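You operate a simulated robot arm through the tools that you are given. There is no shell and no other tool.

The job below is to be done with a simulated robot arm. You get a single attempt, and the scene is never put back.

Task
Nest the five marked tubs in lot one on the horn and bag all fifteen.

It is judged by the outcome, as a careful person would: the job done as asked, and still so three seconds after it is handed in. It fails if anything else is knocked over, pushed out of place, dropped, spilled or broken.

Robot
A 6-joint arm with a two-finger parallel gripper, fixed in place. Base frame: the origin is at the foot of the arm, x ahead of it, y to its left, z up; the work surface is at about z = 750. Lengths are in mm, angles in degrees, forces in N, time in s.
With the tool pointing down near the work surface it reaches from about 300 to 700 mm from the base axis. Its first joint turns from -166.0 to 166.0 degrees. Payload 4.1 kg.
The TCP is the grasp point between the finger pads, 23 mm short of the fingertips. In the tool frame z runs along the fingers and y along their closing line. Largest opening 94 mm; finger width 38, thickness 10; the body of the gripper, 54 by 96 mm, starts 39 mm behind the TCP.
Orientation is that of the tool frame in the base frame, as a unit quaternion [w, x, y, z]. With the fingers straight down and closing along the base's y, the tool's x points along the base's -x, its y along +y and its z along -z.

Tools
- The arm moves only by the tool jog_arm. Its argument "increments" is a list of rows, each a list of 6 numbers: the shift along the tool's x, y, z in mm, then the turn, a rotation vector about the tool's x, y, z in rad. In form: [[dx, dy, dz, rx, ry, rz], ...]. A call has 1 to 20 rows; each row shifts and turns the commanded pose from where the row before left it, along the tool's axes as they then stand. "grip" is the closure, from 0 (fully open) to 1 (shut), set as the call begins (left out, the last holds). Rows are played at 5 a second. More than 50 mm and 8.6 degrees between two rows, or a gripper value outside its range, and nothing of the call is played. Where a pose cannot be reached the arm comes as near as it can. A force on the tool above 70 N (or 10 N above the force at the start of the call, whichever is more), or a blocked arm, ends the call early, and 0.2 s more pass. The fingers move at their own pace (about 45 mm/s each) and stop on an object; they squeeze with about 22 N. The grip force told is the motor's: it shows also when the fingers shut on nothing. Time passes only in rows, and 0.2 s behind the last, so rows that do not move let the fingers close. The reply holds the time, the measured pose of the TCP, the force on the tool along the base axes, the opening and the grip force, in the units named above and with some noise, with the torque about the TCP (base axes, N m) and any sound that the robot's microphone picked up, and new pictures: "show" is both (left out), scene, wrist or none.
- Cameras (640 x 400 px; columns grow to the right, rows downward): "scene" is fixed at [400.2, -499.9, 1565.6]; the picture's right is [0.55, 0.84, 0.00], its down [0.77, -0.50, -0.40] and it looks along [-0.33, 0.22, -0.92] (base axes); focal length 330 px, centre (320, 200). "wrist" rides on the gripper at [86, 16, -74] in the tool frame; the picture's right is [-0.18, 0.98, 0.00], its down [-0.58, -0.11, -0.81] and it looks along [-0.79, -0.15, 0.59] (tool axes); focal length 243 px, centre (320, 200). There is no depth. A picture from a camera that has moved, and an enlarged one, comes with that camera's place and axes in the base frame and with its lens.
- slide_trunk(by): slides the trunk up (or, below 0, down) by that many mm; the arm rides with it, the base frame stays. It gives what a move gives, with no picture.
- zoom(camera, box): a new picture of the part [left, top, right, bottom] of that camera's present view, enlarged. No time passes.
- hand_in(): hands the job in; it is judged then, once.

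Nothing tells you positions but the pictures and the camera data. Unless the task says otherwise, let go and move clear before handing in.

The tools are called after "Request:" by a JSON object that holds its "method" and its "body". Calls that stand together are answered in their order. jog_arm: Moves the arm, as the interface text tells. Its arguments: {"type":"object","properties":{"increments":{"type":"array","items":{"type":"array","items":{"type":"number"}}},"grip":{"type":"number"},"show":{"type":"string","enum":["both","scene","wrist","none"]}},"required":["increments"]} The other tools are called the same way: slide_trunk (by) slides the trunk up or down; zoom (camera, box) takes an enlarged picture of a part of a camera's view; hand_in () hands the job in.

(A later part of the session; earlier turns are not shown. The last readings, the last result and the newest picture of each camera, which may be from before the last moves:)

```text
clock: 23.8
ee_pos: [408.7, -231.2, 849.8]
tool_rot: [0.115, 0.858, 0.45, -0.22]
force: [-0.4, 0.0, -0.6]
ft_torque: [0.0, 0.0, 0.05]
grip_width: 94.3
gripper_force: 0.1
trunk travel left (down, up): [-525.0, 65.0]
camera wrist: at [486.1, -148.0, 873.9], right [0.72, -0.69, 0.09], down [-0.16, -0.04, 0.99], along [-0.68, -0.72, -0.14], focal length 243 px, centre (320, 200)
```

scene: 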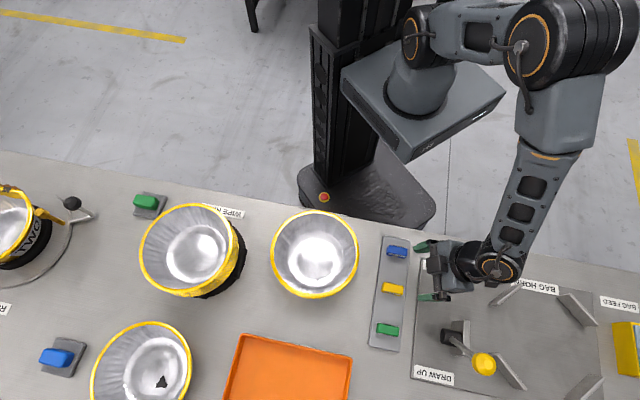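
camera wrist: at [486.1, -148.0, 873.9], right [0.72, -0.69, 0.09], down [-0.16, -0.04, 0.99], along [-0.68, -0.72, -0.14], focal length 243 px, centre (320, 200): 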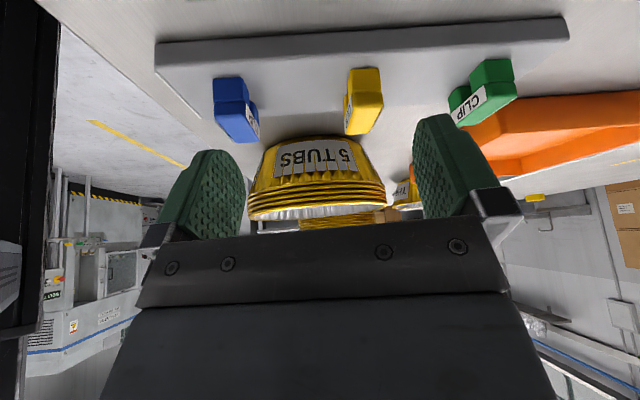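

Request:
{"method": "zoom", "body": {"camera": "wrist", "box": [230, 120, 430, 245]}}

Request:
{"method": "zoom", "body": {"camera": "wrist", "box": [150, 10, 580, 150]}}

```text
3.20 times, centred on (330, 182) of wrist
camera zoom: at [486.1, -148.0, 873.9], right [0.72, -0.69, 0.09], down [-0.16, -0.04, 0.99], along [-0.68, -0.72, -0.14], focal length 776 px, centre (288, 256)
```

zoom: 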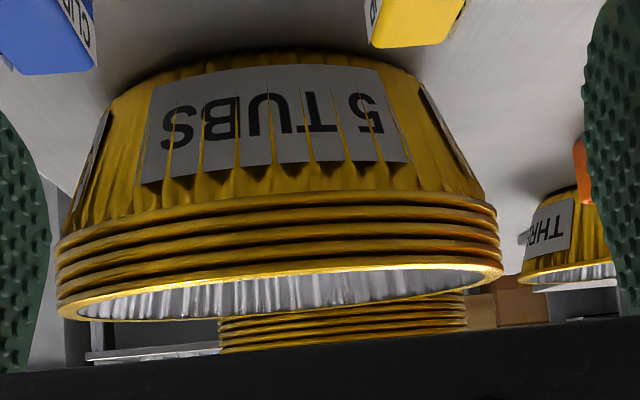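

```text
1.49 times, centred on (365, 80) of wrist
camera zoom: at [486.1, -148.0, 873.9], right [0.72, -0.69, 0.09], down [-0.16, -0.04, 0.99], along [-0.68, -0.72, -0.14], focal length 361 px, centre (253, 379)
```

zoom: 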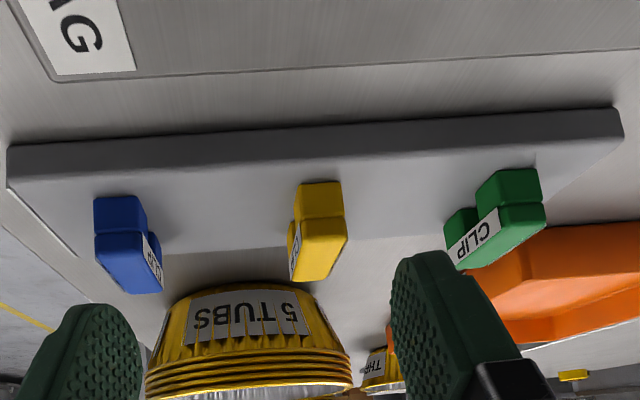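

The marked stack has 5 rims with its top at about z 842, and its outer diameter is about 197. The order I plan is to feed a short bag, open it with the lever, load lot one, nest the five, draw up and clip. First I'll move above the SHORT BAGS handle.

Request:
{"method": "jog_arm", "body": {"increments": [[0, 0, -40, 0, 0.125, 0], [0, 0, -40, 0, 0.125, 0], [0, 0, -20, 0, 0.125, 0], [0, 0, 0, 0, 0.125, 0], [47, 4.4, 0, 0, 0, 0], [47, 4.4, 0, 0, 0, 0], [47, 4.4, 0, 0, 0, 0], [47, 4.4, 0, 0, 0, 0], [47, 4.4, 0, 0, 0, 0], [47, 4.4, 0, 0, 0, 0], [47, 4.4, 0, 0, 0, 0], [47, 4.4, 0, 0, 0, 0]], "show": "none", "grip": 1}}

Request:
{"method": "jog_arm", "body": {"increments": [[0, 0, 0, 0, 0, -0.1447], [0, 0, 0, 0, 0, -0.1447], [0, 0, 0, 0, 0, -0.1447], [0, 0, 0, 0, 0, -0.1447], [0, 0, 0, 0, 0, -0.1447], [0, 0, 0, 0, 0, -0.1447], [0, 0, 0, 0, 0, -0.1447], [0, 0, 0, 0, 0, -0.1447], [0, 0, 0, 0, 0, -0.1447], [0, 0, 0, 0, 0, -0.1447], [0, 0, 0, 0, 0, -0.1447], [0, 0, 0, 0, 0, -0.1447], [0, 0, 0, 0, 0, -0.1447], [0, 0, 0, 0, 0, -0.1447], [0, 0, 0, 0, 0, -0.1447]], "show": "both"}}

```text
clock: 26.4
ee_pos: [674.4, 90.0, 940.8]
tool_rot: [0.0, 0.885, 0.465, -0.001]
force: [-0.1, 0.6, 0.4]
ft_torque: [0.0, 0.0, 0.02]
grip_width: 0.0
gripper_force: 22.3
trunk travel left (down, up): [-525.0, 65.0]
```

```text
clock: 29.6
ee_pos: [674.2, 90.0, 941.2]
tool_rot: [0.0, 0.0, 1.0, 0.001]
force: [0.5, 1.0, -0.1]
ft_torque: [0.04, -0.01, 0.02]
grip_width: 0.0
gripper_force: 22.2
trunk travel left (down, up): [-525.0, 65.0]
camera wrist: at [588.2, 106.3, 1014.8], right [0.18, 0.98, 0.0], down [0.58, -0.11, 0.81], along [0.79, -0.15, -0.59], focal length 243 px, centre (320, 200)
```

scene: 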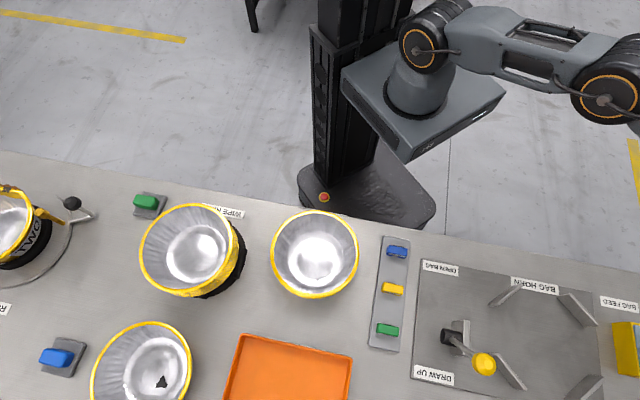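
wrist: 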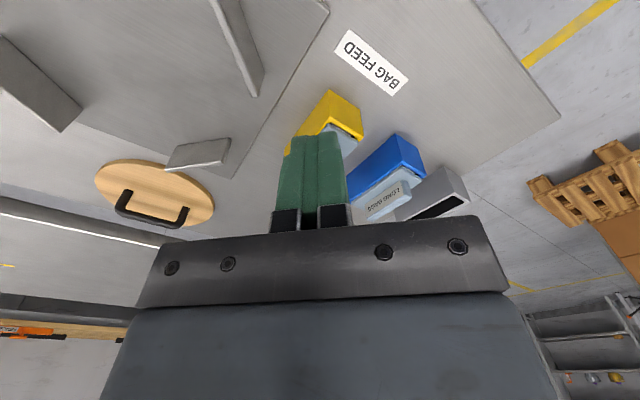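

Request:
{"method": "zoom", "body": {"camera": "wrist", "box": [280, 70, 500, 230]}}

Request:
{"method": "zoom", "body": {"camera": "wrist", "box": [400, 150, 490, 230]}}

```text
2.50 times, centred on (390, 150) of wrist
camera zoom: at [588.2, 106.3, 1014.8], right [0.18, 0.98, 0.0], down [0.58, -0.11, 0.81], along [0.79, -0.15, -0.59], focal length 606 px, centre (145, 325)
```

zoom: 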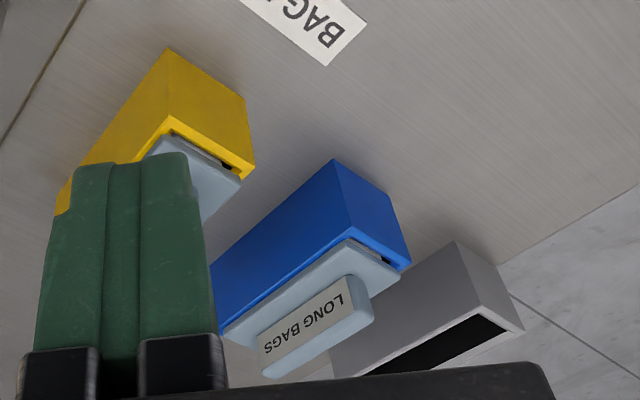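

```text
5.00 times, centred on (445, 190) of wrist
camera zoom: at [588.2, 106.3, 1014.8], right [0.18, 0.98, 0.0], down [0.58, -0.11, 0.81], along [0.79, -0.15, -0.59], focal length 1213 px, centre (-305, 250)
```

zoom: 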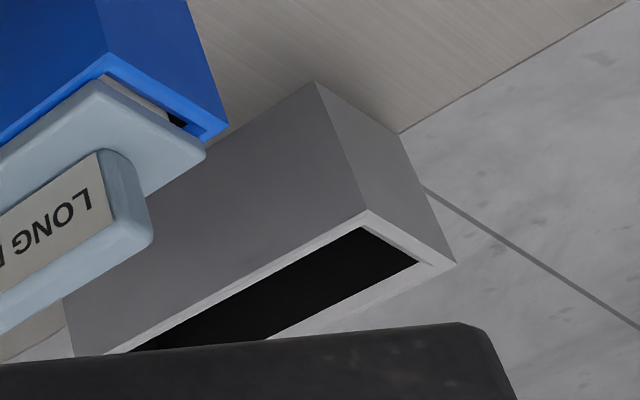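

The bag feed looks like colour-coded holders with capped cassettes, plus an open grey box at the far end. I'll test the SHORT BAGS cap gently by approaching with closed, forward-tilted fingers and watching the force.

Request:
{"method": "jog_arm", "body": {"increments": [[0, 0, 0, 0, -0.14, 0], [0, 0, 0, 0, -0.14, 0], [0, 0, 0, 0, -0.14, 0], [0, 0, 0, 0, -0.14, 0], [0, 0, 0, 0, -0.14, 0], [-7, -10, 35, 0, 0, 0], [-7, -10, 35, 0, 0, 0], [-7, -10, 25, 0, 0, 0]], "show": "both"}}

```text
clock: 31.4
ee_pos: [752.5, 59.3, 879.7]
tool_rot: [0.343, 0.001, 0.939, 0.0]
force: [-0.4, 0.5, 0.8]
ft_torque: [0.0, 0.01, 0.0]
grip_width: 0.0
gripper_force: 22.3
trunk travel left (down, up): [-525.0, 65.0]
camera wrist: at [638.6, 77.5, 881.1], right [0.14, 0.98, 0.12], down [-0.08, -0.11, 0.99], along [0.99, -0.15, 0.06], focal length 243 px, centre (320, 200)
```

scene: 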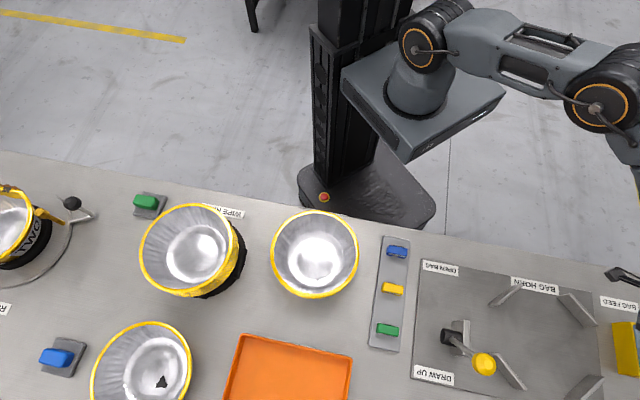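
wrist: 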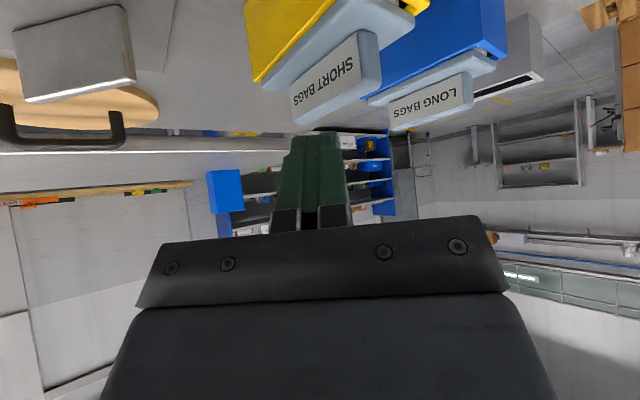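

Request:
{"method": "zoom", "body": {"camera": "wrist", "box": [230, 0, 520, 200]}}

Request:
{"method": "zoom", "body": {"camera": "wrist", "box": [360, 0, 560, 140]}}

```text
2.00 times, centred on (375, 100) of wrist
camera zoom: at [638.6, 77.5, 881.1], right [0.14, 0.98, 0.12], down [-0.08, -0.11, 0.99], along [0.99, -0.15, 0.06], focal length 485 px, centre (210, 400)
```

zoom: 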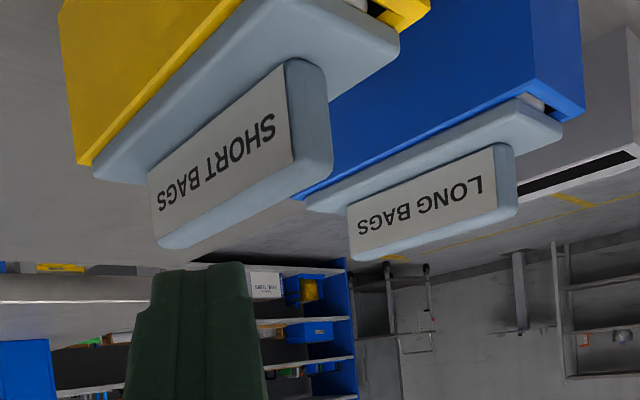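

```text
2.86 times, centred on (460, 70) of wrist
camera zoom: at [638.6, 77.5, 881.1], right [0.14, 0.98, 0.12], down [-0.08, -0.11, 0.99], along [0.99, -0.15, 0.06], focal length 693 px, centre (-80, 571)
```

zoom: 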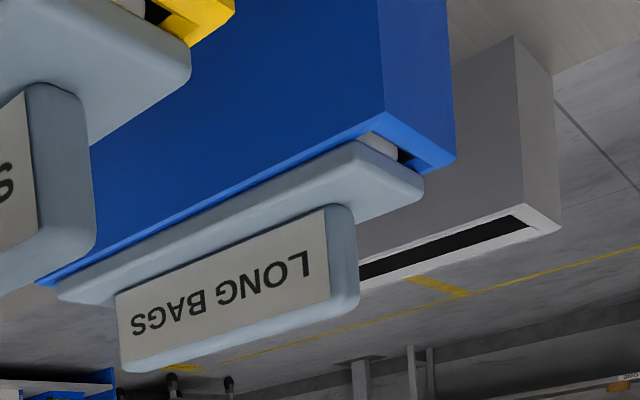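

The "BAG FEED" label lines up with the yellow box, so the SHORT BAGS cassette is already in the feed. LONG is parked beside it, and the empty grey slot looks like swap space. The card asks for short bags, so no change is needed there. I'll back off and study the lever.

Request:
{"method": "jog_arm", "body": {"increments": [[-32, 0, -38, 0, 0, 0], [-32, 0, -38, 0, 0, 0], [38, 0, -32, 0, 0.14, 0], [38, 0, -32, 0, 0.14, 0], [0, 0, 0, 0, 0.14, 0], [0, 0, 0, 0, 0.14, 0], [0, 0, 0, 0, 0.14, 0]], "show": "wrist"}}

```text
clock: 33.0
ee_pos: [653.2, 58.4, 987.3]
tool_rot: [-0.002, 0.002, 1.0, 0.0]
force: [-0.4, -0.1, 0.3]
ft_torque: [-0.01, 0.01, -0.01]
grip_width: 0.0
gripper_force: 22.1
trunk travel left (down, up): [-525.0, 65.0]
camera wrist: at [567.1, 76.1, 1062.2], right [0.19, 0.98, 0.0], down [0.58, -0.11, 0.81], along [0.79, -0.15, -0.59], focal length 243 px, centre (320, 200)
```

wrist: 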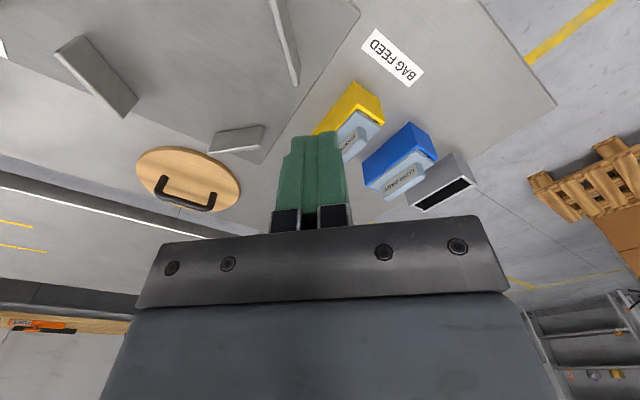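

Request:
{"method": "jog_arm", "body": {"increments": [[14.6, -35.6, -20.6, 0, 0, 0], [14.6, -35.6, -20.6, 0, 0, 0], [14.6, -35.6, -20.6, 0, 0, 0], [14.6, -35.6, -20.6, 0, 0, 0], [14.6, -35.6, -20.6, 0, 0, 0], [0, 0, 0, 0, 0, 0.134], [0, 0, 0, 0, 0, 0.134], [0, 0, 0, 0, 0, 0.134], [0, 0, 0, 0, 0, 0.134], [0, 0, 0, 0, 0, 0.134], [0, 0, 0, 0, 0, 0.134], [0, 0, 0, 0, 0, 0.134], [0, 0, 0, 0, 0, 0.134], [0, 0, 0, 0, 0, 0.134], [0, 0, 0, 0, 0, 0.134], [0, 0, 0, 0, 0, 0.134]], "show": "wrist"}}

Request:
{"method": "zoom", "body": {"camera": "wrist", "box": [300, 30, 640, 220]}}

Request:
{"method": "zoom", "body": {"camera": "wrist", "box": [200, 0, 520, 160]}}

```text
clock: 36.4
ee_pos: [578.3, -117.9, 1091.4]
tool_rot: [0.0, 0.676, 0.737, 0.0]
force: [0.1, -0.2, -0.8]
ft_torque: [0.02, -0.03, -0.01]
grip_width: 0.0
gripper_force: 21.8
trunk travel left (down, up): [-525.0, 65.0]
camera wrist: at [586.9, -30.1, 1165.4], right [1.0, -0.1, 0.0], down [-0.06, -0.59, 0.81], along [-0.08, -0.8, -0.59], focal length 243 px, centre (320, 200)
```

wrist: 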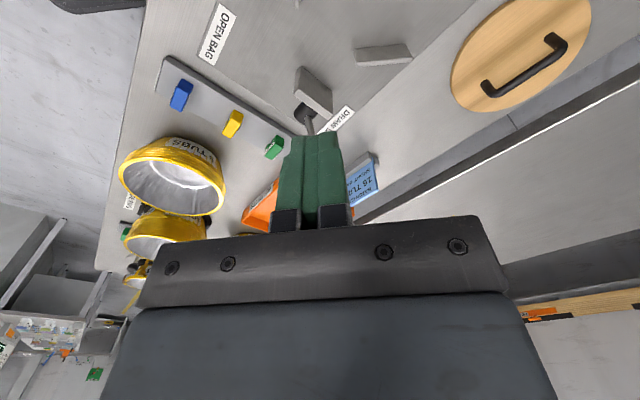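

```text
1.88 times, centred on (470, 125) of wrist
camera zoom: at [586.9, -30.1, 1165.4], right [1.0, -0.1, 0.0], down [-0.06, -0.59, 0.81], along [-0.08, -0.8, -0.59], focal length 457 px, centre (38, 341)
```

zoom: 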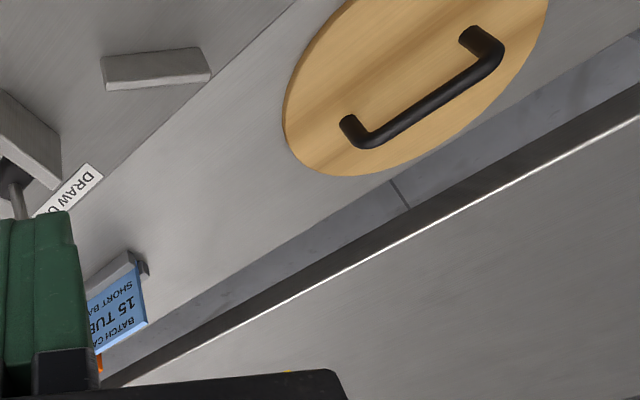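

```text
2.00 times, centred on (360, 80) of wrist
camera zoom: at [586.9, -30.1, 1165.4], right [1.0, -0.1, 0.0], down [-0.06, -0.59, 0.81], along [-0.08, -0.8, -0.59], focal length 485 px, centre (240, 440)
```

zoom: 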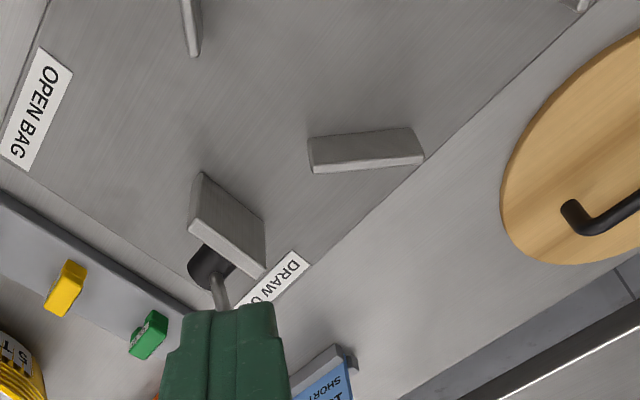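

The knob is at about (572, -294, 968) above a hub at about (540, -263, 806), leaning about 15° towards DRAW UP. I'll place closed fingers on its outer side, ready to push it toward OPEN BAG.

Request:
{"method": "jog_arm", "body": {"increments": [[0, 0, 0, 0, 0, 0.145], [0, 0, 0, 0, 0, 0.145], [0, 0, 0, 0, 0, 0.145], [0, 0, 0, 0, 0, 0.145], [0, 0, 0, 0, 0, 0.145], [0, 0, 0, 0, 0, 0.145], [-25.8, 33.2, 0, 0, 0, 0], [-25.8, 33.2, 0, 0, 0, 0], [-25.8, 33.2, 0, 0, 0, 0], [-25.8, 33.2, 0, 0, 0, 0], [-25.8, 33.2, 0, 0, 0, 0], [0, 0, 40, 0, 0, 0]]}}

```text
clock: 39.0
ee_pos: [600.2, -325.4, 1047.5]
tool_rot: [-0.001, 0.922, 0.387, 0.0]
force: [0.7, 0.2, -0.3]
ft_torque: [0.02, 0.05, 0.0]
grip_width: 0.0
gripper_force: 22.5
out of reach, approached as far as the arm can: row 11
trunk travel left (down, up): [-525.0, 65.0]
camera wrist: at [673.3, -273.3, 1121.7], right [0.57, -0.82, 0.0], down [-0.48, -0.34, 0.81], along [-0.66, -0.46, -0.59], focal length 243 px, centre (320, 200)
```

scene: 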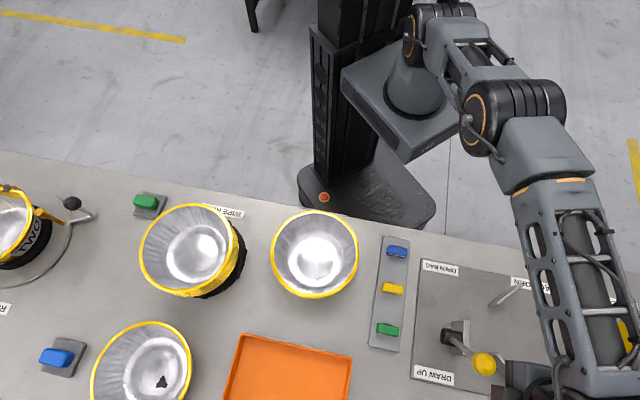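
wrist: 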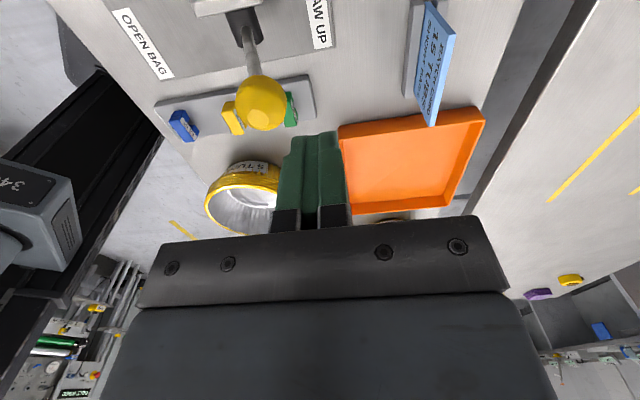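

Request:
{"method": "jog_arm", "body": {"increments": [[0, 0, 42, 0, 0, 0], [0, 0, 40, 0, 0, 0], [0, -10, 0, 0, 0, 0], [0, -10, 0, 0, 0, 0], [0, -10, 0, 0, 0, 0], [0, -10, 0, 0, 0, 0], [0, -10, 0, 0, 0, 0], [0, -10, 0, 0, 0, 0]]}}

```text
clock: 40.8
ee_pos: [557.8, -279.5, 966.7]
tool_rot: [0.001, 0.922, 0.386, 0.0]
force: [-0.4, 0.3, -1.4]
ft_torque: [-0.02, 0.04, 0.01]
grip_width: 0.0
gripper_force: 21.6
trunk travel left (down, up): [-525.0, 65.0]
camera wrist: at [631.2, -229.8, 1041.3], right [0.57, -0.82, 0.0], down [-0.48, -0.34, 0.81], along [-0.66, -0.46, -0.59], focal length 243 px, centre (320, 200)
```

scene: 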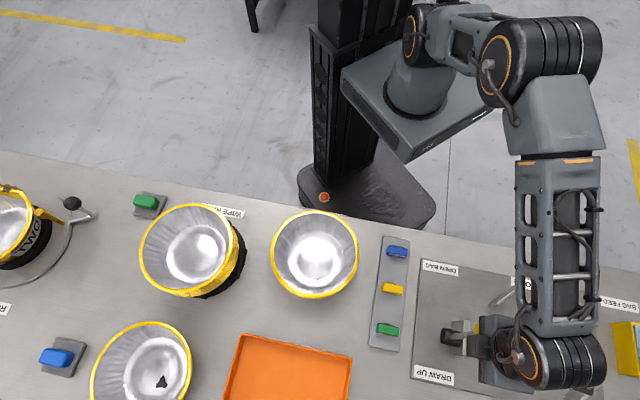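
wrist: 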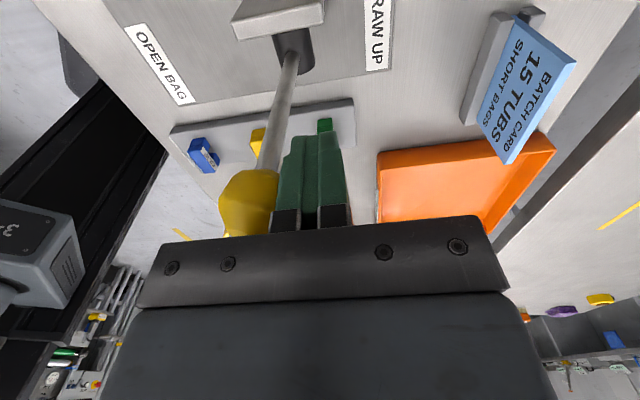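

The lever moves freely. I'll keep pushing toward OPEN BAG while following its arc down.

Request:
{"method": "jog_arm", "body": {"increments": [[0, -10, 0, 0, 0, 0], [0, -10, 0, 0, 0, 0], [0, -10, 2, 0, 0, 0], [0, -10, 3, 0, 0, 0], [0, -10, 4, 0, 0, 0], [0, -10, 5, 0, 0, 0], [0, -10, 6, 0, 0, 0]]}}

```text
clock: 42.4
ee_pos: [509.1, -233.6, 946.6]
tool_rot: [0.0, 0.922, 0.386, 0.001]
force: [-0.1, -0.1, 2.4]
ft_torque: [0.03, 0.01, -0.01]
grip_width: 0.0
gripper_force: 22.0
trunk travel left (down, up): [-525.0, 65.0]
camera wrist: at [582.3, -181.1, 1021.6], right [0.57, -0.82, 0.0], down [-0.49, -0.34, 0.81], along [-0.66, -0.46, -0.59], focal length 243 px, centre (320, 200)
```

scene: 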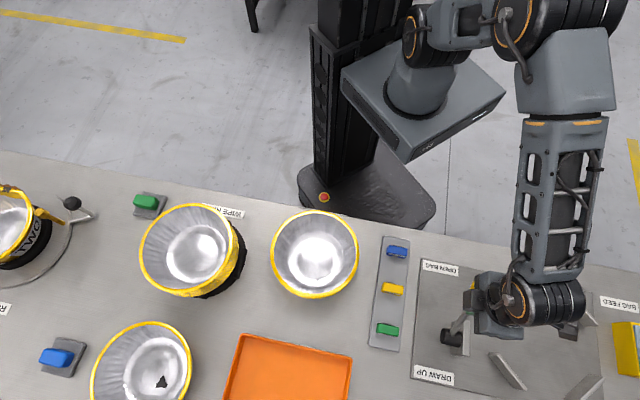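
wrist: 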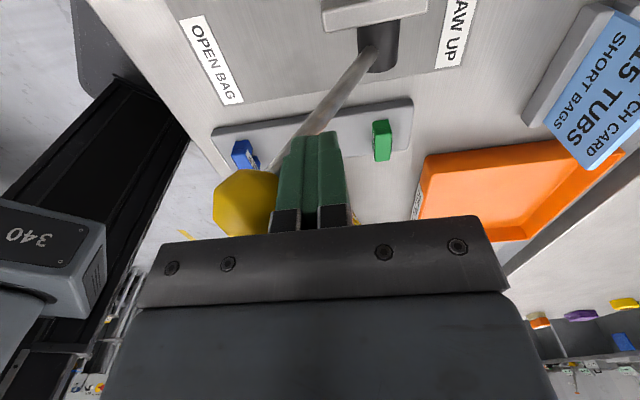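

Request:
{"method": "jog_arm", "body": {"increments": [[0, -10, 5, 0, 0, 0], [0, -10, 6, 0, 0, 0], [0, -10, 7, 0, 0, 0], [0, -10, 8, 0, 0, 0], [0, -10, 9, 0, 0, 0]]}}

```text
clock: 43.6
ee_pos: [486.7, -209.8, 926.6]
tool_rot: [0.019, 0.922, 0.386, 0.016]
force: [-2.7, -20.7, 17.5]
ft_torque: [-0.35, 0.15, 0.13]
grip_width: 0.0
gripper_force: 21.8
trunk travel left (down, up): [-525.0, 65.0]
stopped in row 5: the force on the tool passed its limit at 81 N (the readings are from after the stop); the commanded pose is now the measured one
camera wrist: at [555.6, -157.5, 1003.5], right [0.57, -0.82, 0.04], down [-0.52, -0.32, 0.79], along [-0.64, -0.48, -0.61], focal length 243 px, centre (320, 200)
```

scene: 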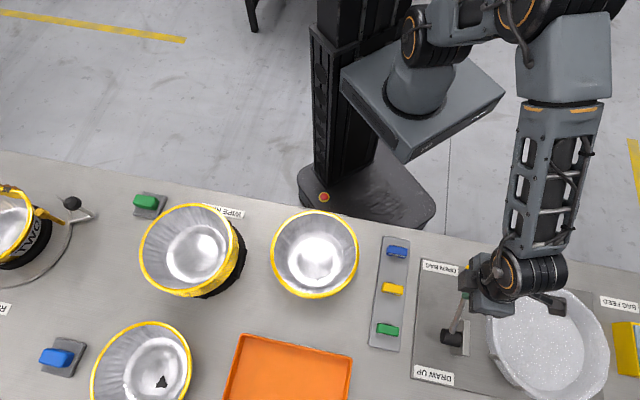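
wrist: 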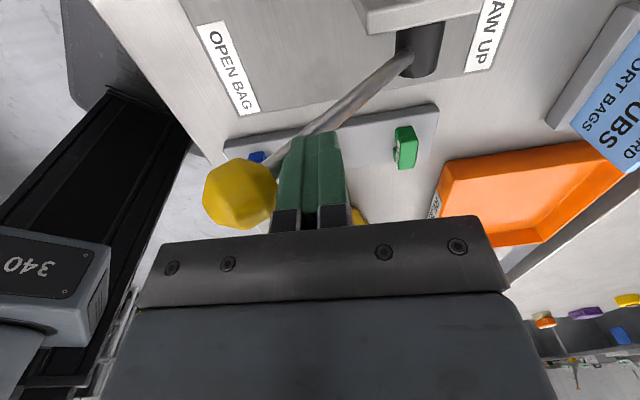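

A bag has opened on the horn, so my reading of the station is right. I'll back the fingers off the lever and lift clear of the bag.

Request:
{"method": "jog_arm", "body": {"increments": [[-8, 12, 0, 0, 0, 0], [-5, 8, 0, 0, 0, 0], [0, 0, -40, 0, 0, 0], [0, 0, -45, 0, 0, 0], [0, 0, -45, 0, 0, 0], [-45, 0, -45, 0, 0, 0], [-45, 0, 0, 0, 0, 0]]}}

Request:
{"method": "zoom", "body": {"camera": "scene", "box": [400, 240, 640, 400]}}

```text
refused: row 6 steps farther than a row can; nothing moved
```

```text
2.50 times, centred on (520, 320) of scene
camera zoom: at [400.2, -499.9, 1565.6], right [0.55, 0.84, 0.0], down [0.77, -0.5, -0.4], along [-0.33, 0.22, -0.92], focal length 826 px, centre (-180, -100)
```

zoom: 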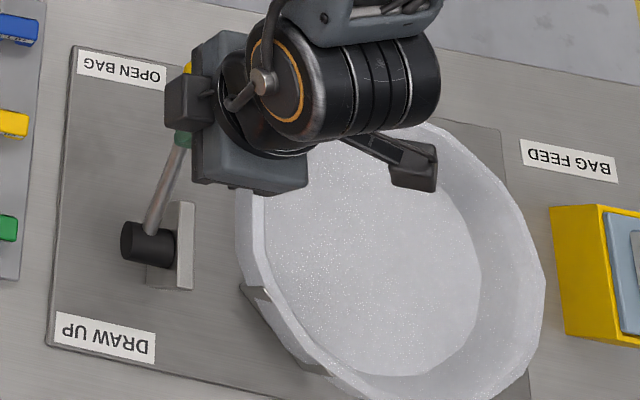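

Request:
{"method": "jog_arm", "body": {"increments": [[-8, 12, 0, 0, 0, 0], [-5, 8, 0, 0, 0, 0], [0, 0, -40, 0.047, -0.015, 0], [0, 0, -45, 0, 0, 0], [0, 0, -45, 0, 0, 0], [-45, 0, 0, 0, 0, 0], [-45, 0, 0, 0, 0, 0]]}}

```text
clock: 45.2
ee_pos: [426.5, -293.2, 1057.1]
tool_rot: [-0.004, 0.922, 0.387, -0.002]
force: [-0.6, 0.5, -0.5]
ft_torque: [0.0, -0.01, 0.01]
grip_width: 0.2
gripper_force: 21.7
trunk travel left (down, up): [-525.0, 65.0]
camera wrist: at [500.2, -242.7, 1131.6], right [0.57, -0.82, -0.01], down [-0.48, -0.34, 0.81], along [-0.67, -0.46, -0.59], focal length 243 px, centre (320, 200)
```

scene: 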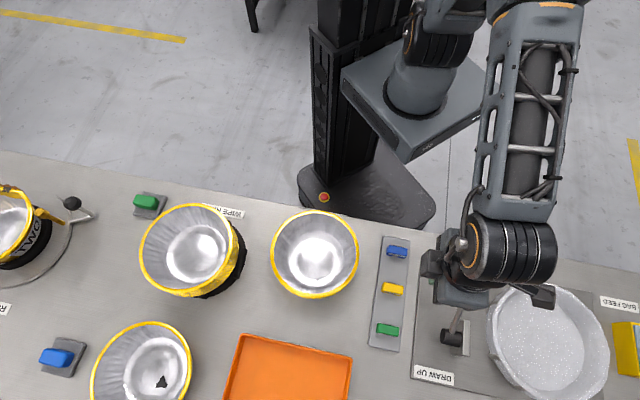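
wrist: 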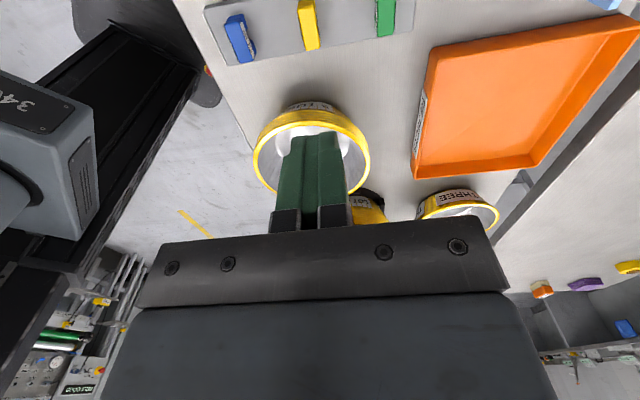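

Now I'll open the gripper and move to look closely at LOT ONE in the wipe ring.

Request:
{"method": "jog_arm", "body": {"increments": [[-46, 0, 0, 0, 0, 0], [-46, 0, 0, 0, 0, 0], [-46, 0, 0, 0, 0, 0], [-46, 0, 0, 0, 0, 0], [-46, 0, 0, 0, 0, 0], [-46, 0, 0, 0, 0, 0], [-46, 0, 0, 0, 0, 0]], "grip": 0}}

Request:
{"method": "zoom", "body": {"camera": "wrist", "box": [200, 40, 460, 240]}}

```text
clock: 46.8
ee_pos: [201.0, -525.6, 1056.4]
tool_rot: [-0.003, 0.922, 0.387, -0.003]
force: [0.3, -0.1, -0.3]
ft_torque: [0.02, -0.04, 0.02]
grip_width: 94.0
gripper_force: 0.0
trunk travel left (down, up): [-525.0, 65.0]
camera wrist: at [274.5, -473.8, 1132.0], right [0.57, -0.82, -0.01], down [-0.48, -0.34, 0.81], along [-0.67, -0.46, -0.59], focal length 243 px, centre (320, 200)
```

scene: 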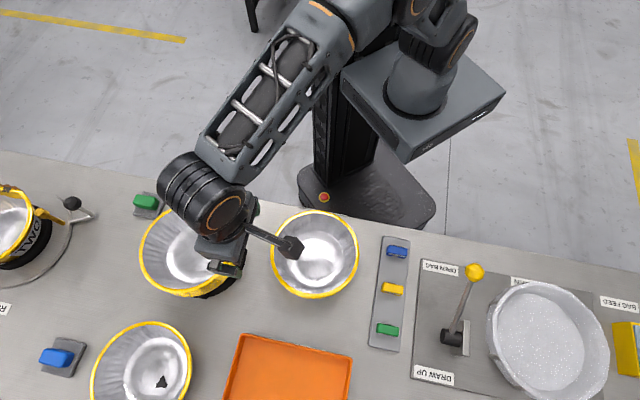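
wrist: 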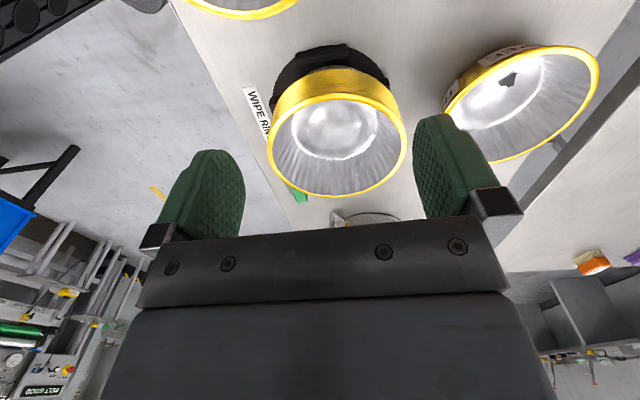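

```text
2.00 times, centred on (330, 140) of wrist
camera zoom: at [274.5, -473.8, 1132.0], right [0.57, -0.82, -0.01], down [-0.48, -0.34, 0.81], along [-0.67, -0.46, -0.59], focal length 485 px, centre (300, 320)
```

zoom: 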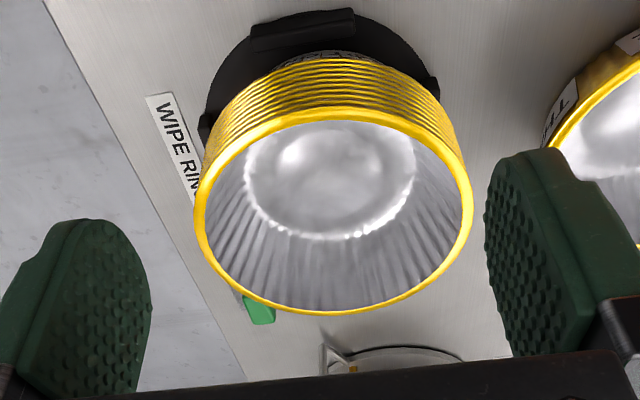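

Lot one's top rim is at about (84, -635, 868), with ten rims. The scene view of the bag is now unobstructed, so I'll measure the bag.

Request:
{"method": "zoom", "body": {"camera": "scene", "box": [400, 240, 640, 400]}}

Request:
{"method": "zoom", "body": {"camera": "scene", "box": [470, 270, 630, 400]}}

```text
2.50 times, centred on (520, 320) of scene
camera zoom: at [400.2, -499.9, 1565.6], right [0.55, 0.84, 0.0], down [0.77, -0.5, -0.4], along [-0.33, 0.22, -0.92], focal length 826 px, centre (-180, -100)
```

zoom: 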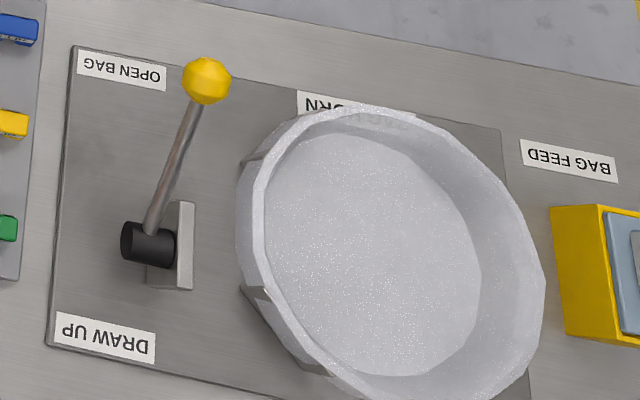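

```text
3.08 times, centred on (550, 335) of scene
camera zoom: at [400.2, -499.9, 1565.6], right [0.55, 0.84, 0.0], down [0.77, -0.5, -0.4], along [-0.33, 0.22, -0.92], focal length 1016 px, centre (-388, -215)
```

zoom: 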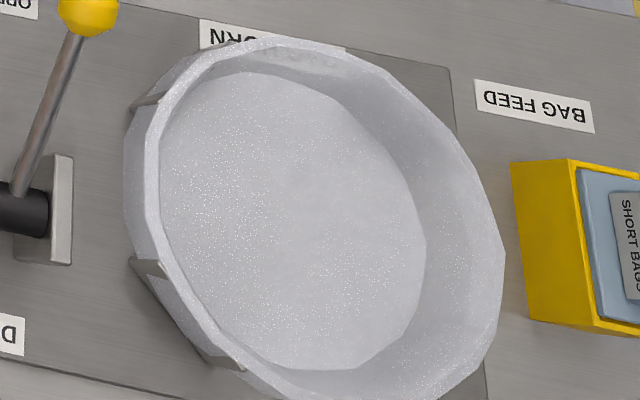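

The bag centre is at about (670, -81), with a floor radius near 98, so there's good clearance. I'll grip lot one's wall on its robot side with the fingers tilted inward to match the slope, and hover first to check alignment.

Request:
{"method": "jog_arm", "body": {"increments": [[-40, -24.5, 0, 0, 0, 0.009], [-40, -24.5, 0, 0, 0, 0], [-40, -24.5, 0, 0, 0, 0], [-40, -24.5, 0, 0, 0, 0], [0, 0, 0, -0.129, 0, 0], [0, 0, 0, -0.129, 0, 0], [0, -10.4, 40.7, 0, 0, 0], [0, -10.4, 40.7, 0, 0, 0], [0, -10.4, 40.7, 0, 0, 0]]}}

Request:
{"method": "zoom", "body": {"camera": "scene", "box": [100, 150, 300, 300]}}

```text
clock: 48.8
ee_pos: [18.9, -567.6, 932.0]
tool_rot: [0.115, 0.916, 0.38, 0.047]
force: [0.0, -0.4, -0.6]
ft_torque: [0.01, -0.01, -0.01]
grip_width: 93.6
gripper_force: 0.0
trunk travel left (down, up): [-525.0, 65.0]
camera wrist: at [78.5, -502.8, 1008.8], right [0.54, -0.8, 0.24], down [-0.62, -0.19, 0.76], along [-0.56, -0.56, -0.61], focal length 243 px, centre (320, 200)
```

scene: 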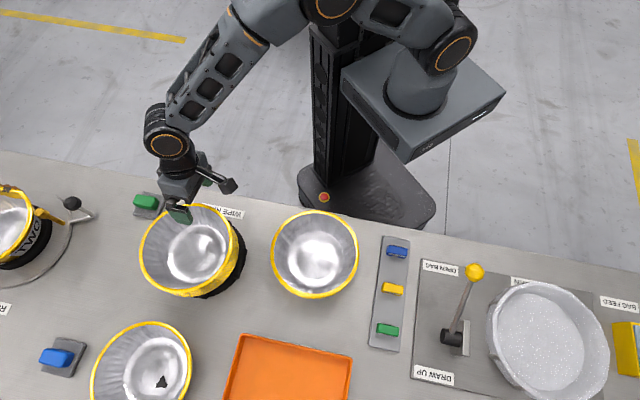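
wrist: 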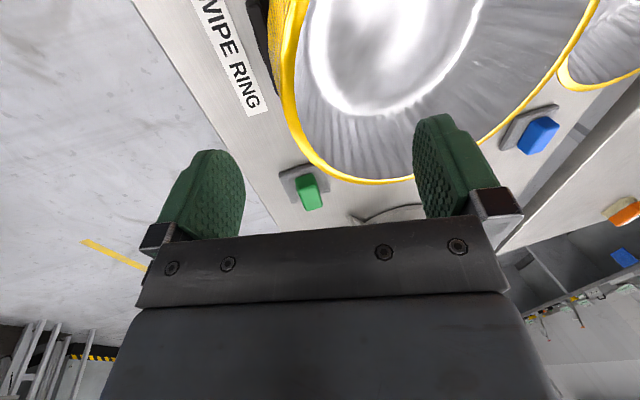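

```text
2.67 times, centred on (200, 225) of scene
camera zoom: at [400.2, -499.9, 1565.6], right [0.55, 0.84, 0.0], down [0.77, -0.5, -0.4], along [-0.33, 0.22, -0.92], focal length 881 px, centre (640, 133)
```

zoom: 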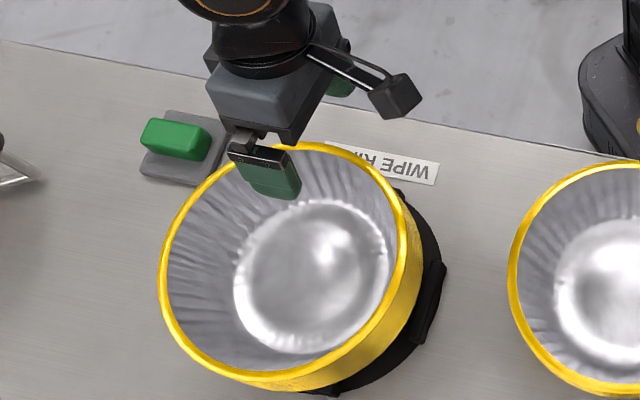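

Request:
{"method": "zoom", "body": {"camera": "wrist", "box": [240, 60, 400, 200]}}

```text
2.86 times, centred on (320, 130) of wrist
camera zoom: at [78.5, -502.8, 1008.8], right [0.54, -0.8, 0.24], down [-0.62, -0.19, 0.76], along [-0.56, -0.56, -0.61], focal length 693 px, centre (320, 400)
```

zoom: 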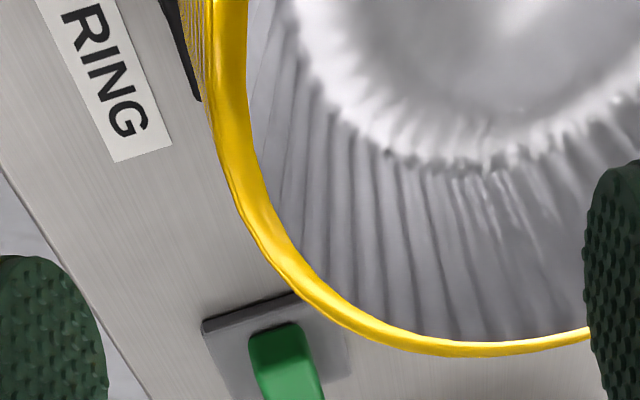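

Alignment checks out: the tool centreline drops onto the rim wall and tangent to it. I'll descend slowly to straddle the wall.

Request:
{"method": "jog_arm", "body": {"increments": [[0, -5.2, 20.4, 0, 0, 0], [0, -5.2, 20.4, 0, 0, 0], [0, -5.2, 20.4, 0, 0, 0], [0, -5.2, 20.6, 0, 0, 0]]}}

Request:
{"method": "zoom", "body": {"camera": "scene", "box": [100, 150, 300, 300]}}

```text
clock: 49.8
ee_pos: [18.7, -568.6, 847.6]
tool_rot: [0.116, 0.917, 0.38, 0.046]
force: [0.8, 0.0, 0.3]
ft_torque: [0.01, -0.03, 0.0]
grip_width: 93.8
gripper_force: 0.1
trunk travel left (down, up): [-525.0, 65.0]
camera wrist: at [78.6, -504.6, 923.7], right [0.54, -0.8, 0.24], down [-0.62, -0.19, 0.76], along [-0.56, -0.56, -0.61], focal length 243 px, centre (320, 200)
```

scene: 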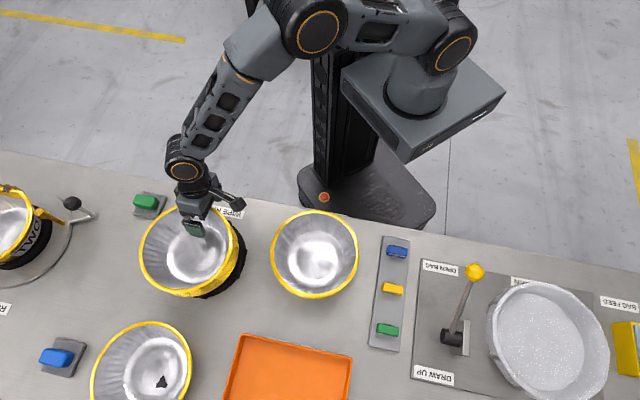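
wrist: 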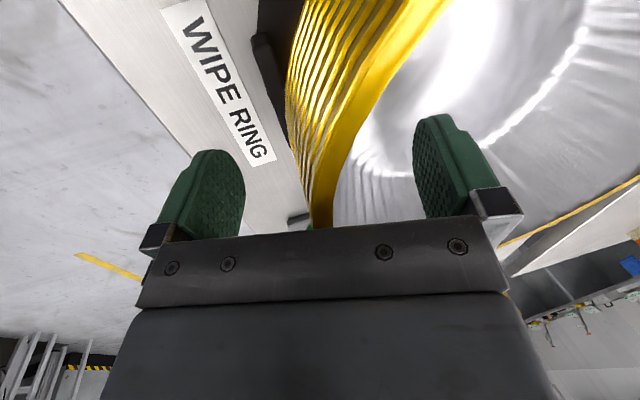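

```text
2.67 times, centred on (200, 225) of scene
camera zoom: at [400.2, -499.9, 1565.6], right [0.55, 0.84, 0.0], down [0.77, -0.5, -0.4], along [-0.33, 0.22, -0.92], focal length 881 px, centre (640, 133)
```

zoom: 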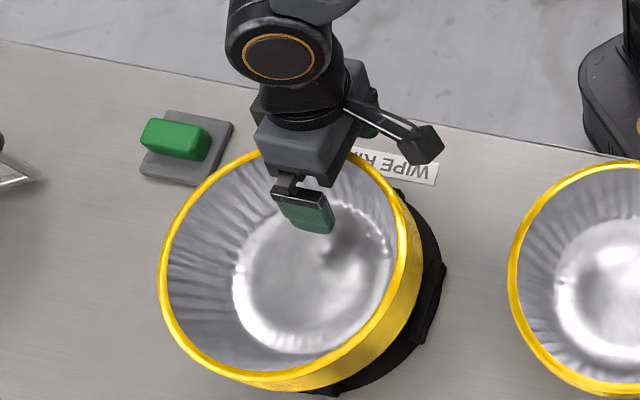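

Request:
{"method": "zoom", "body": {"camera": "wrist", "box": [180, 60, 500, 250]}}

```text
2.00 times, centred on (340, 155) of wrist
camera zoom: at [78.6, -504.6, 923.7], right [0.54, -0.8, 0.24], down [-0.62, -0.19, 0.76], along [-0.56, -0.56, -0.61], focal length 485 px, centre (280, 290)
```

zoom: 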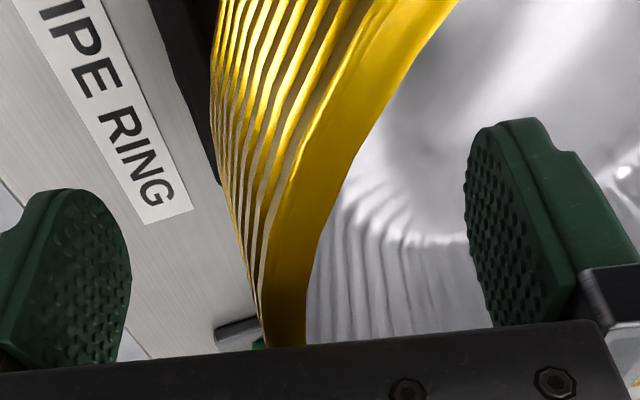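

The wall is centred between the pads. Closing now.

Request:
{"method": "jog_arm", "body": {"increments": [[0, 0, 0, 0, 0, 0], [0, 0, 0, 0, 0, 0], [0, 0, 0, 0, 0, 0], [0, 0, 0, 0, 0, 0], [0, 0, 0, 0, 0, 0], [0, 0, 0, 0, 0, 0], [0, 0, 0, 0, 0, 0]], "grip": 1}}

Request:
{"method": "zoom", "body": {"camera": "wrist", "box": [180, 60, 500, 250]}}

Request:
{"method": "zoom", "body": {"camera": "scene", "box": [100, 150, 300, 300]}}

```text
clock: 51.4
ee_pos: [17.2, -565.8, 848.3]
tool_rot: [0.115, 0.917, 0.38, 0.047]
force: [-14.8, 15.9, 1.7]
ft_torque: [0.83, 0.84, -0.11]
grip_width: 20.9
gripper_force: 22.1
trunk travel left (down, up): [-525.0, 65.0]
camera wrist: at [77.5, -502.7, 924.3], right [0.54, -0.8, 0.24], down [-0.63, -0.19, 0.76], along [-0.56, -0.56, -0.61], focal length 243 px, centre (320, 200)
```

scene: 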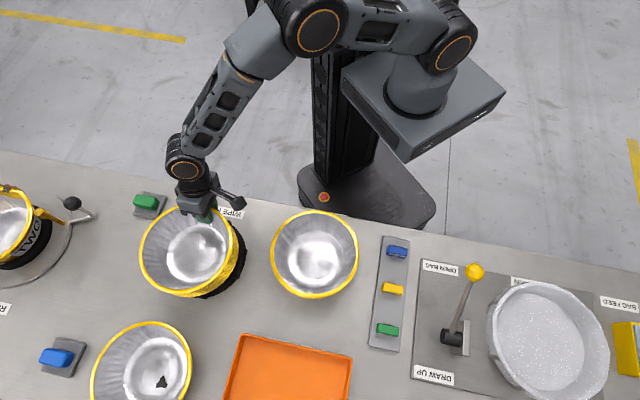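
wrist: 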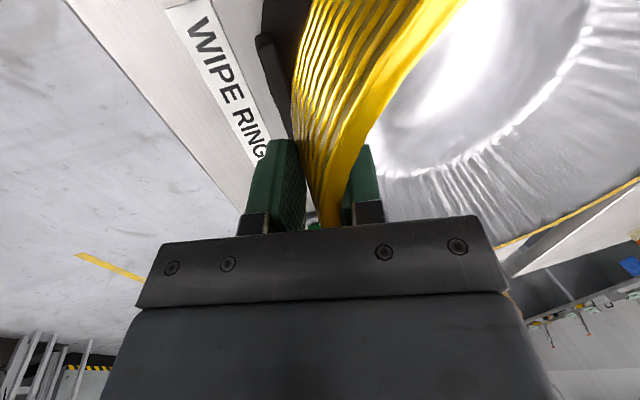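

```text
2.00 times, centred on (340, 155) of wrist
camera zoom: at [77.5, -502.7, 924.3], right [0.54, -0.8, 0.24], down [-0.63, -0.19, 0.76], along [-0.56, -0.56, -0.61], focal length 485 px, centre (280, 290)
```

zoom: 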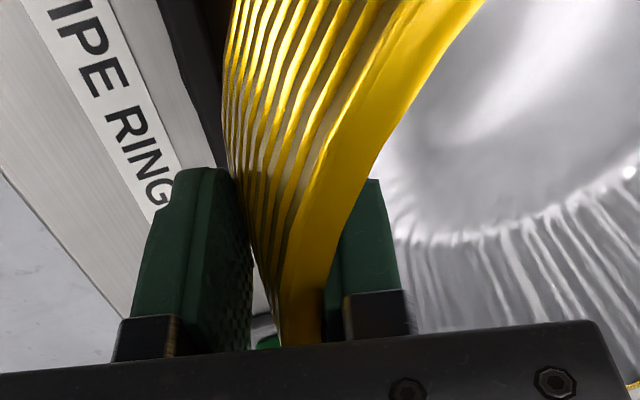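

```text
2.67 times, centred on (200, 225) of scene
camera zoom: at [400.2, -499.9, 1565.6], right [0.55, 0.84, 0.0], down [0.77, -0.5, -0.4], along [-0.33, 0.22, -0.92], focal length 881 px, centre (640, 133)
```

zoom: 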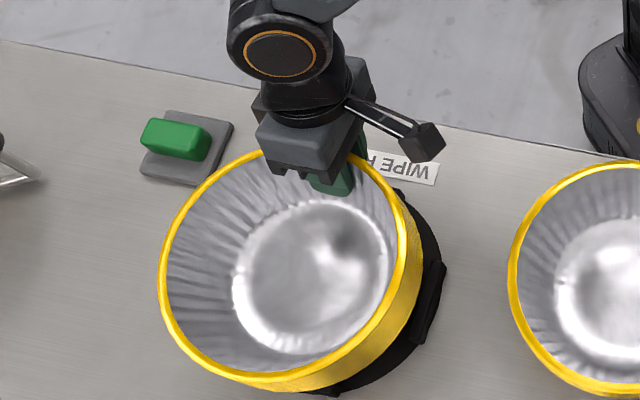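

Only the outer finger is loaded, with about 22 N side force, because the ring holds the stack. I'll shift the gripper outward slightly to centre the squeeze.

Request:
{"method": "jog_arm", "body": {"increments": [[0, -2, 0, 0, 0, 0], [0, -1, 0, 0, 0, 0], [0, 0, 0, 0, 0, 0], [0, 0, 0, 0, 0, 0], [0, 0, 0, 0, 0, 0]], "show": "none"}}

```text
clock: 52.6
ee_pos: [16.9, -566.5, 846.8]
tool_rot: [0.116, 0.917, 0.38, 0.046]
force: [-5.3, 4.5, -1.4]
ft_torque: [0.67, 0.74, -0.21]
grip_width: 20.7
gripper_force: 22.5
trunk travel left (down, up): [-525.0, 65.0]
```

Request:
{"method": "jog_arm", "body": {"increments": [[0, -1, 0, 0, 0, 0], [0, 0, 0, 0, 0, 0], [0, 1.2, -4.8, 0, 0, 0], [0, 1.2, -4.8, 0, 0, 0], [0, 1.2, -4.8, 0, 0, 0], [0, 0, 0, 0, 0, 0]]}}

Request:
{"method": "zoom", "body": {"camera": "scene", "box": [100, 150, 300, 300]}}

```text
clock: 54.0
ee_pos: [17.0, -565.5, 861.0]
tool_rot: [0.116, 0.916, 0.381, 0.046]
force: [-0.9, 0.2, -2.8]
ft_torque: [0.1, 0.11, -0.01]
grip_width: 13.9
gripper_force: 22.0
trunk travel left (down, up): [-525.0, 65.0]
camera wrist: at [77.3, -501.8, 938.2], right [0.54, -0.8, 0.24], down [-0.62, -0.19, 0.76], along [-0.56, -0.56, -0.61], focal length 243 px, centre (320, 200)
```

scene: 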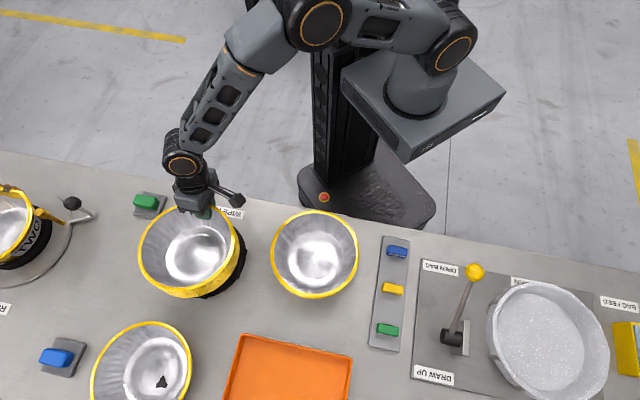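
wrist: 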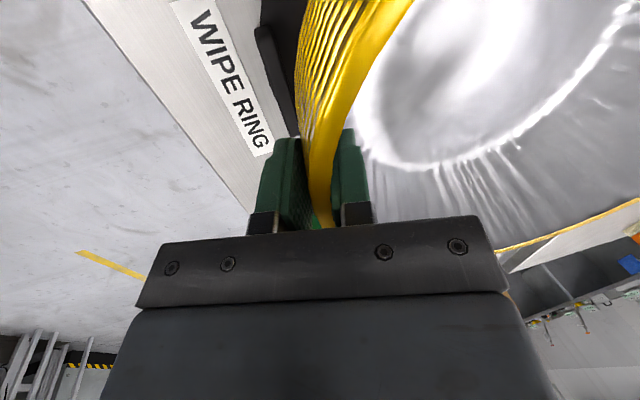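

```text
2.67 times, centred on (200, 225) of scene
camera zoom: at [400.2, -499.9, 1565.6], right [0.55, 0.84, 0.0], down [0.77, -0.5, -0.4], along [-0.33, 0.22, -0.92], focal length 881 px, centre (640, 133)
```

zoom: 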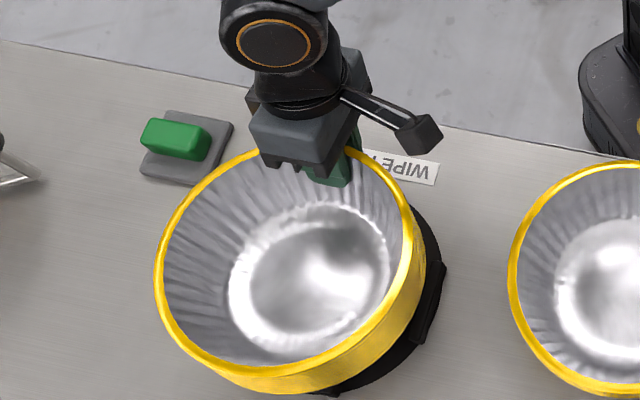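

Request:
{"method": "zoom", "body": {"camera": "wrist", "box": [180, 60, 500, 250]}}

Request:
{"method": "zoom", "body": {"camera": "wrist", "box": [400, 120, 640, 270]}}

```text
2.00 times, centred on (340, 155) of wrist
camera zoom: at [77.3, -501.8, 938.2], right [0.54, -0.8, 0.24], down [-0.62, -0.19, 0.76], along [-0.56, -0.56, -0.61], focal length 485 px, centre (280, 290)
```

zoom: 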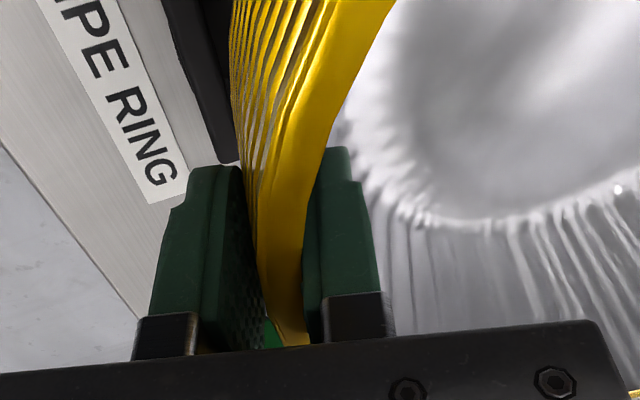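

```text
2.67 times, centred on (520, 195) of wrist
camera zoom: at [77.3, -501.8, 938.2], right [0.54, -0.8, 0.24], down [-0.62, -0.19, 0.76], along [-0.56, -0.56, -0.61], focal length 647 px, centre (-213, 213)
```

zoom: 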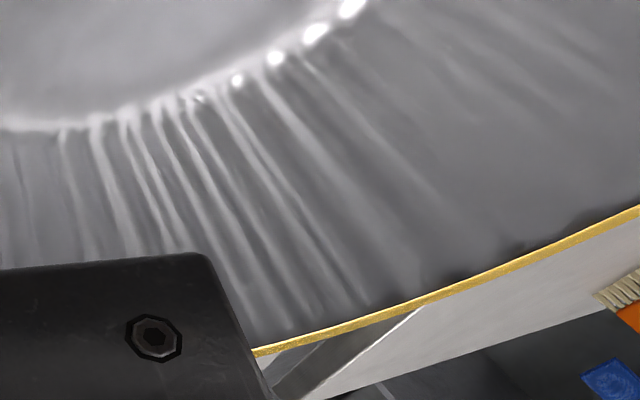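

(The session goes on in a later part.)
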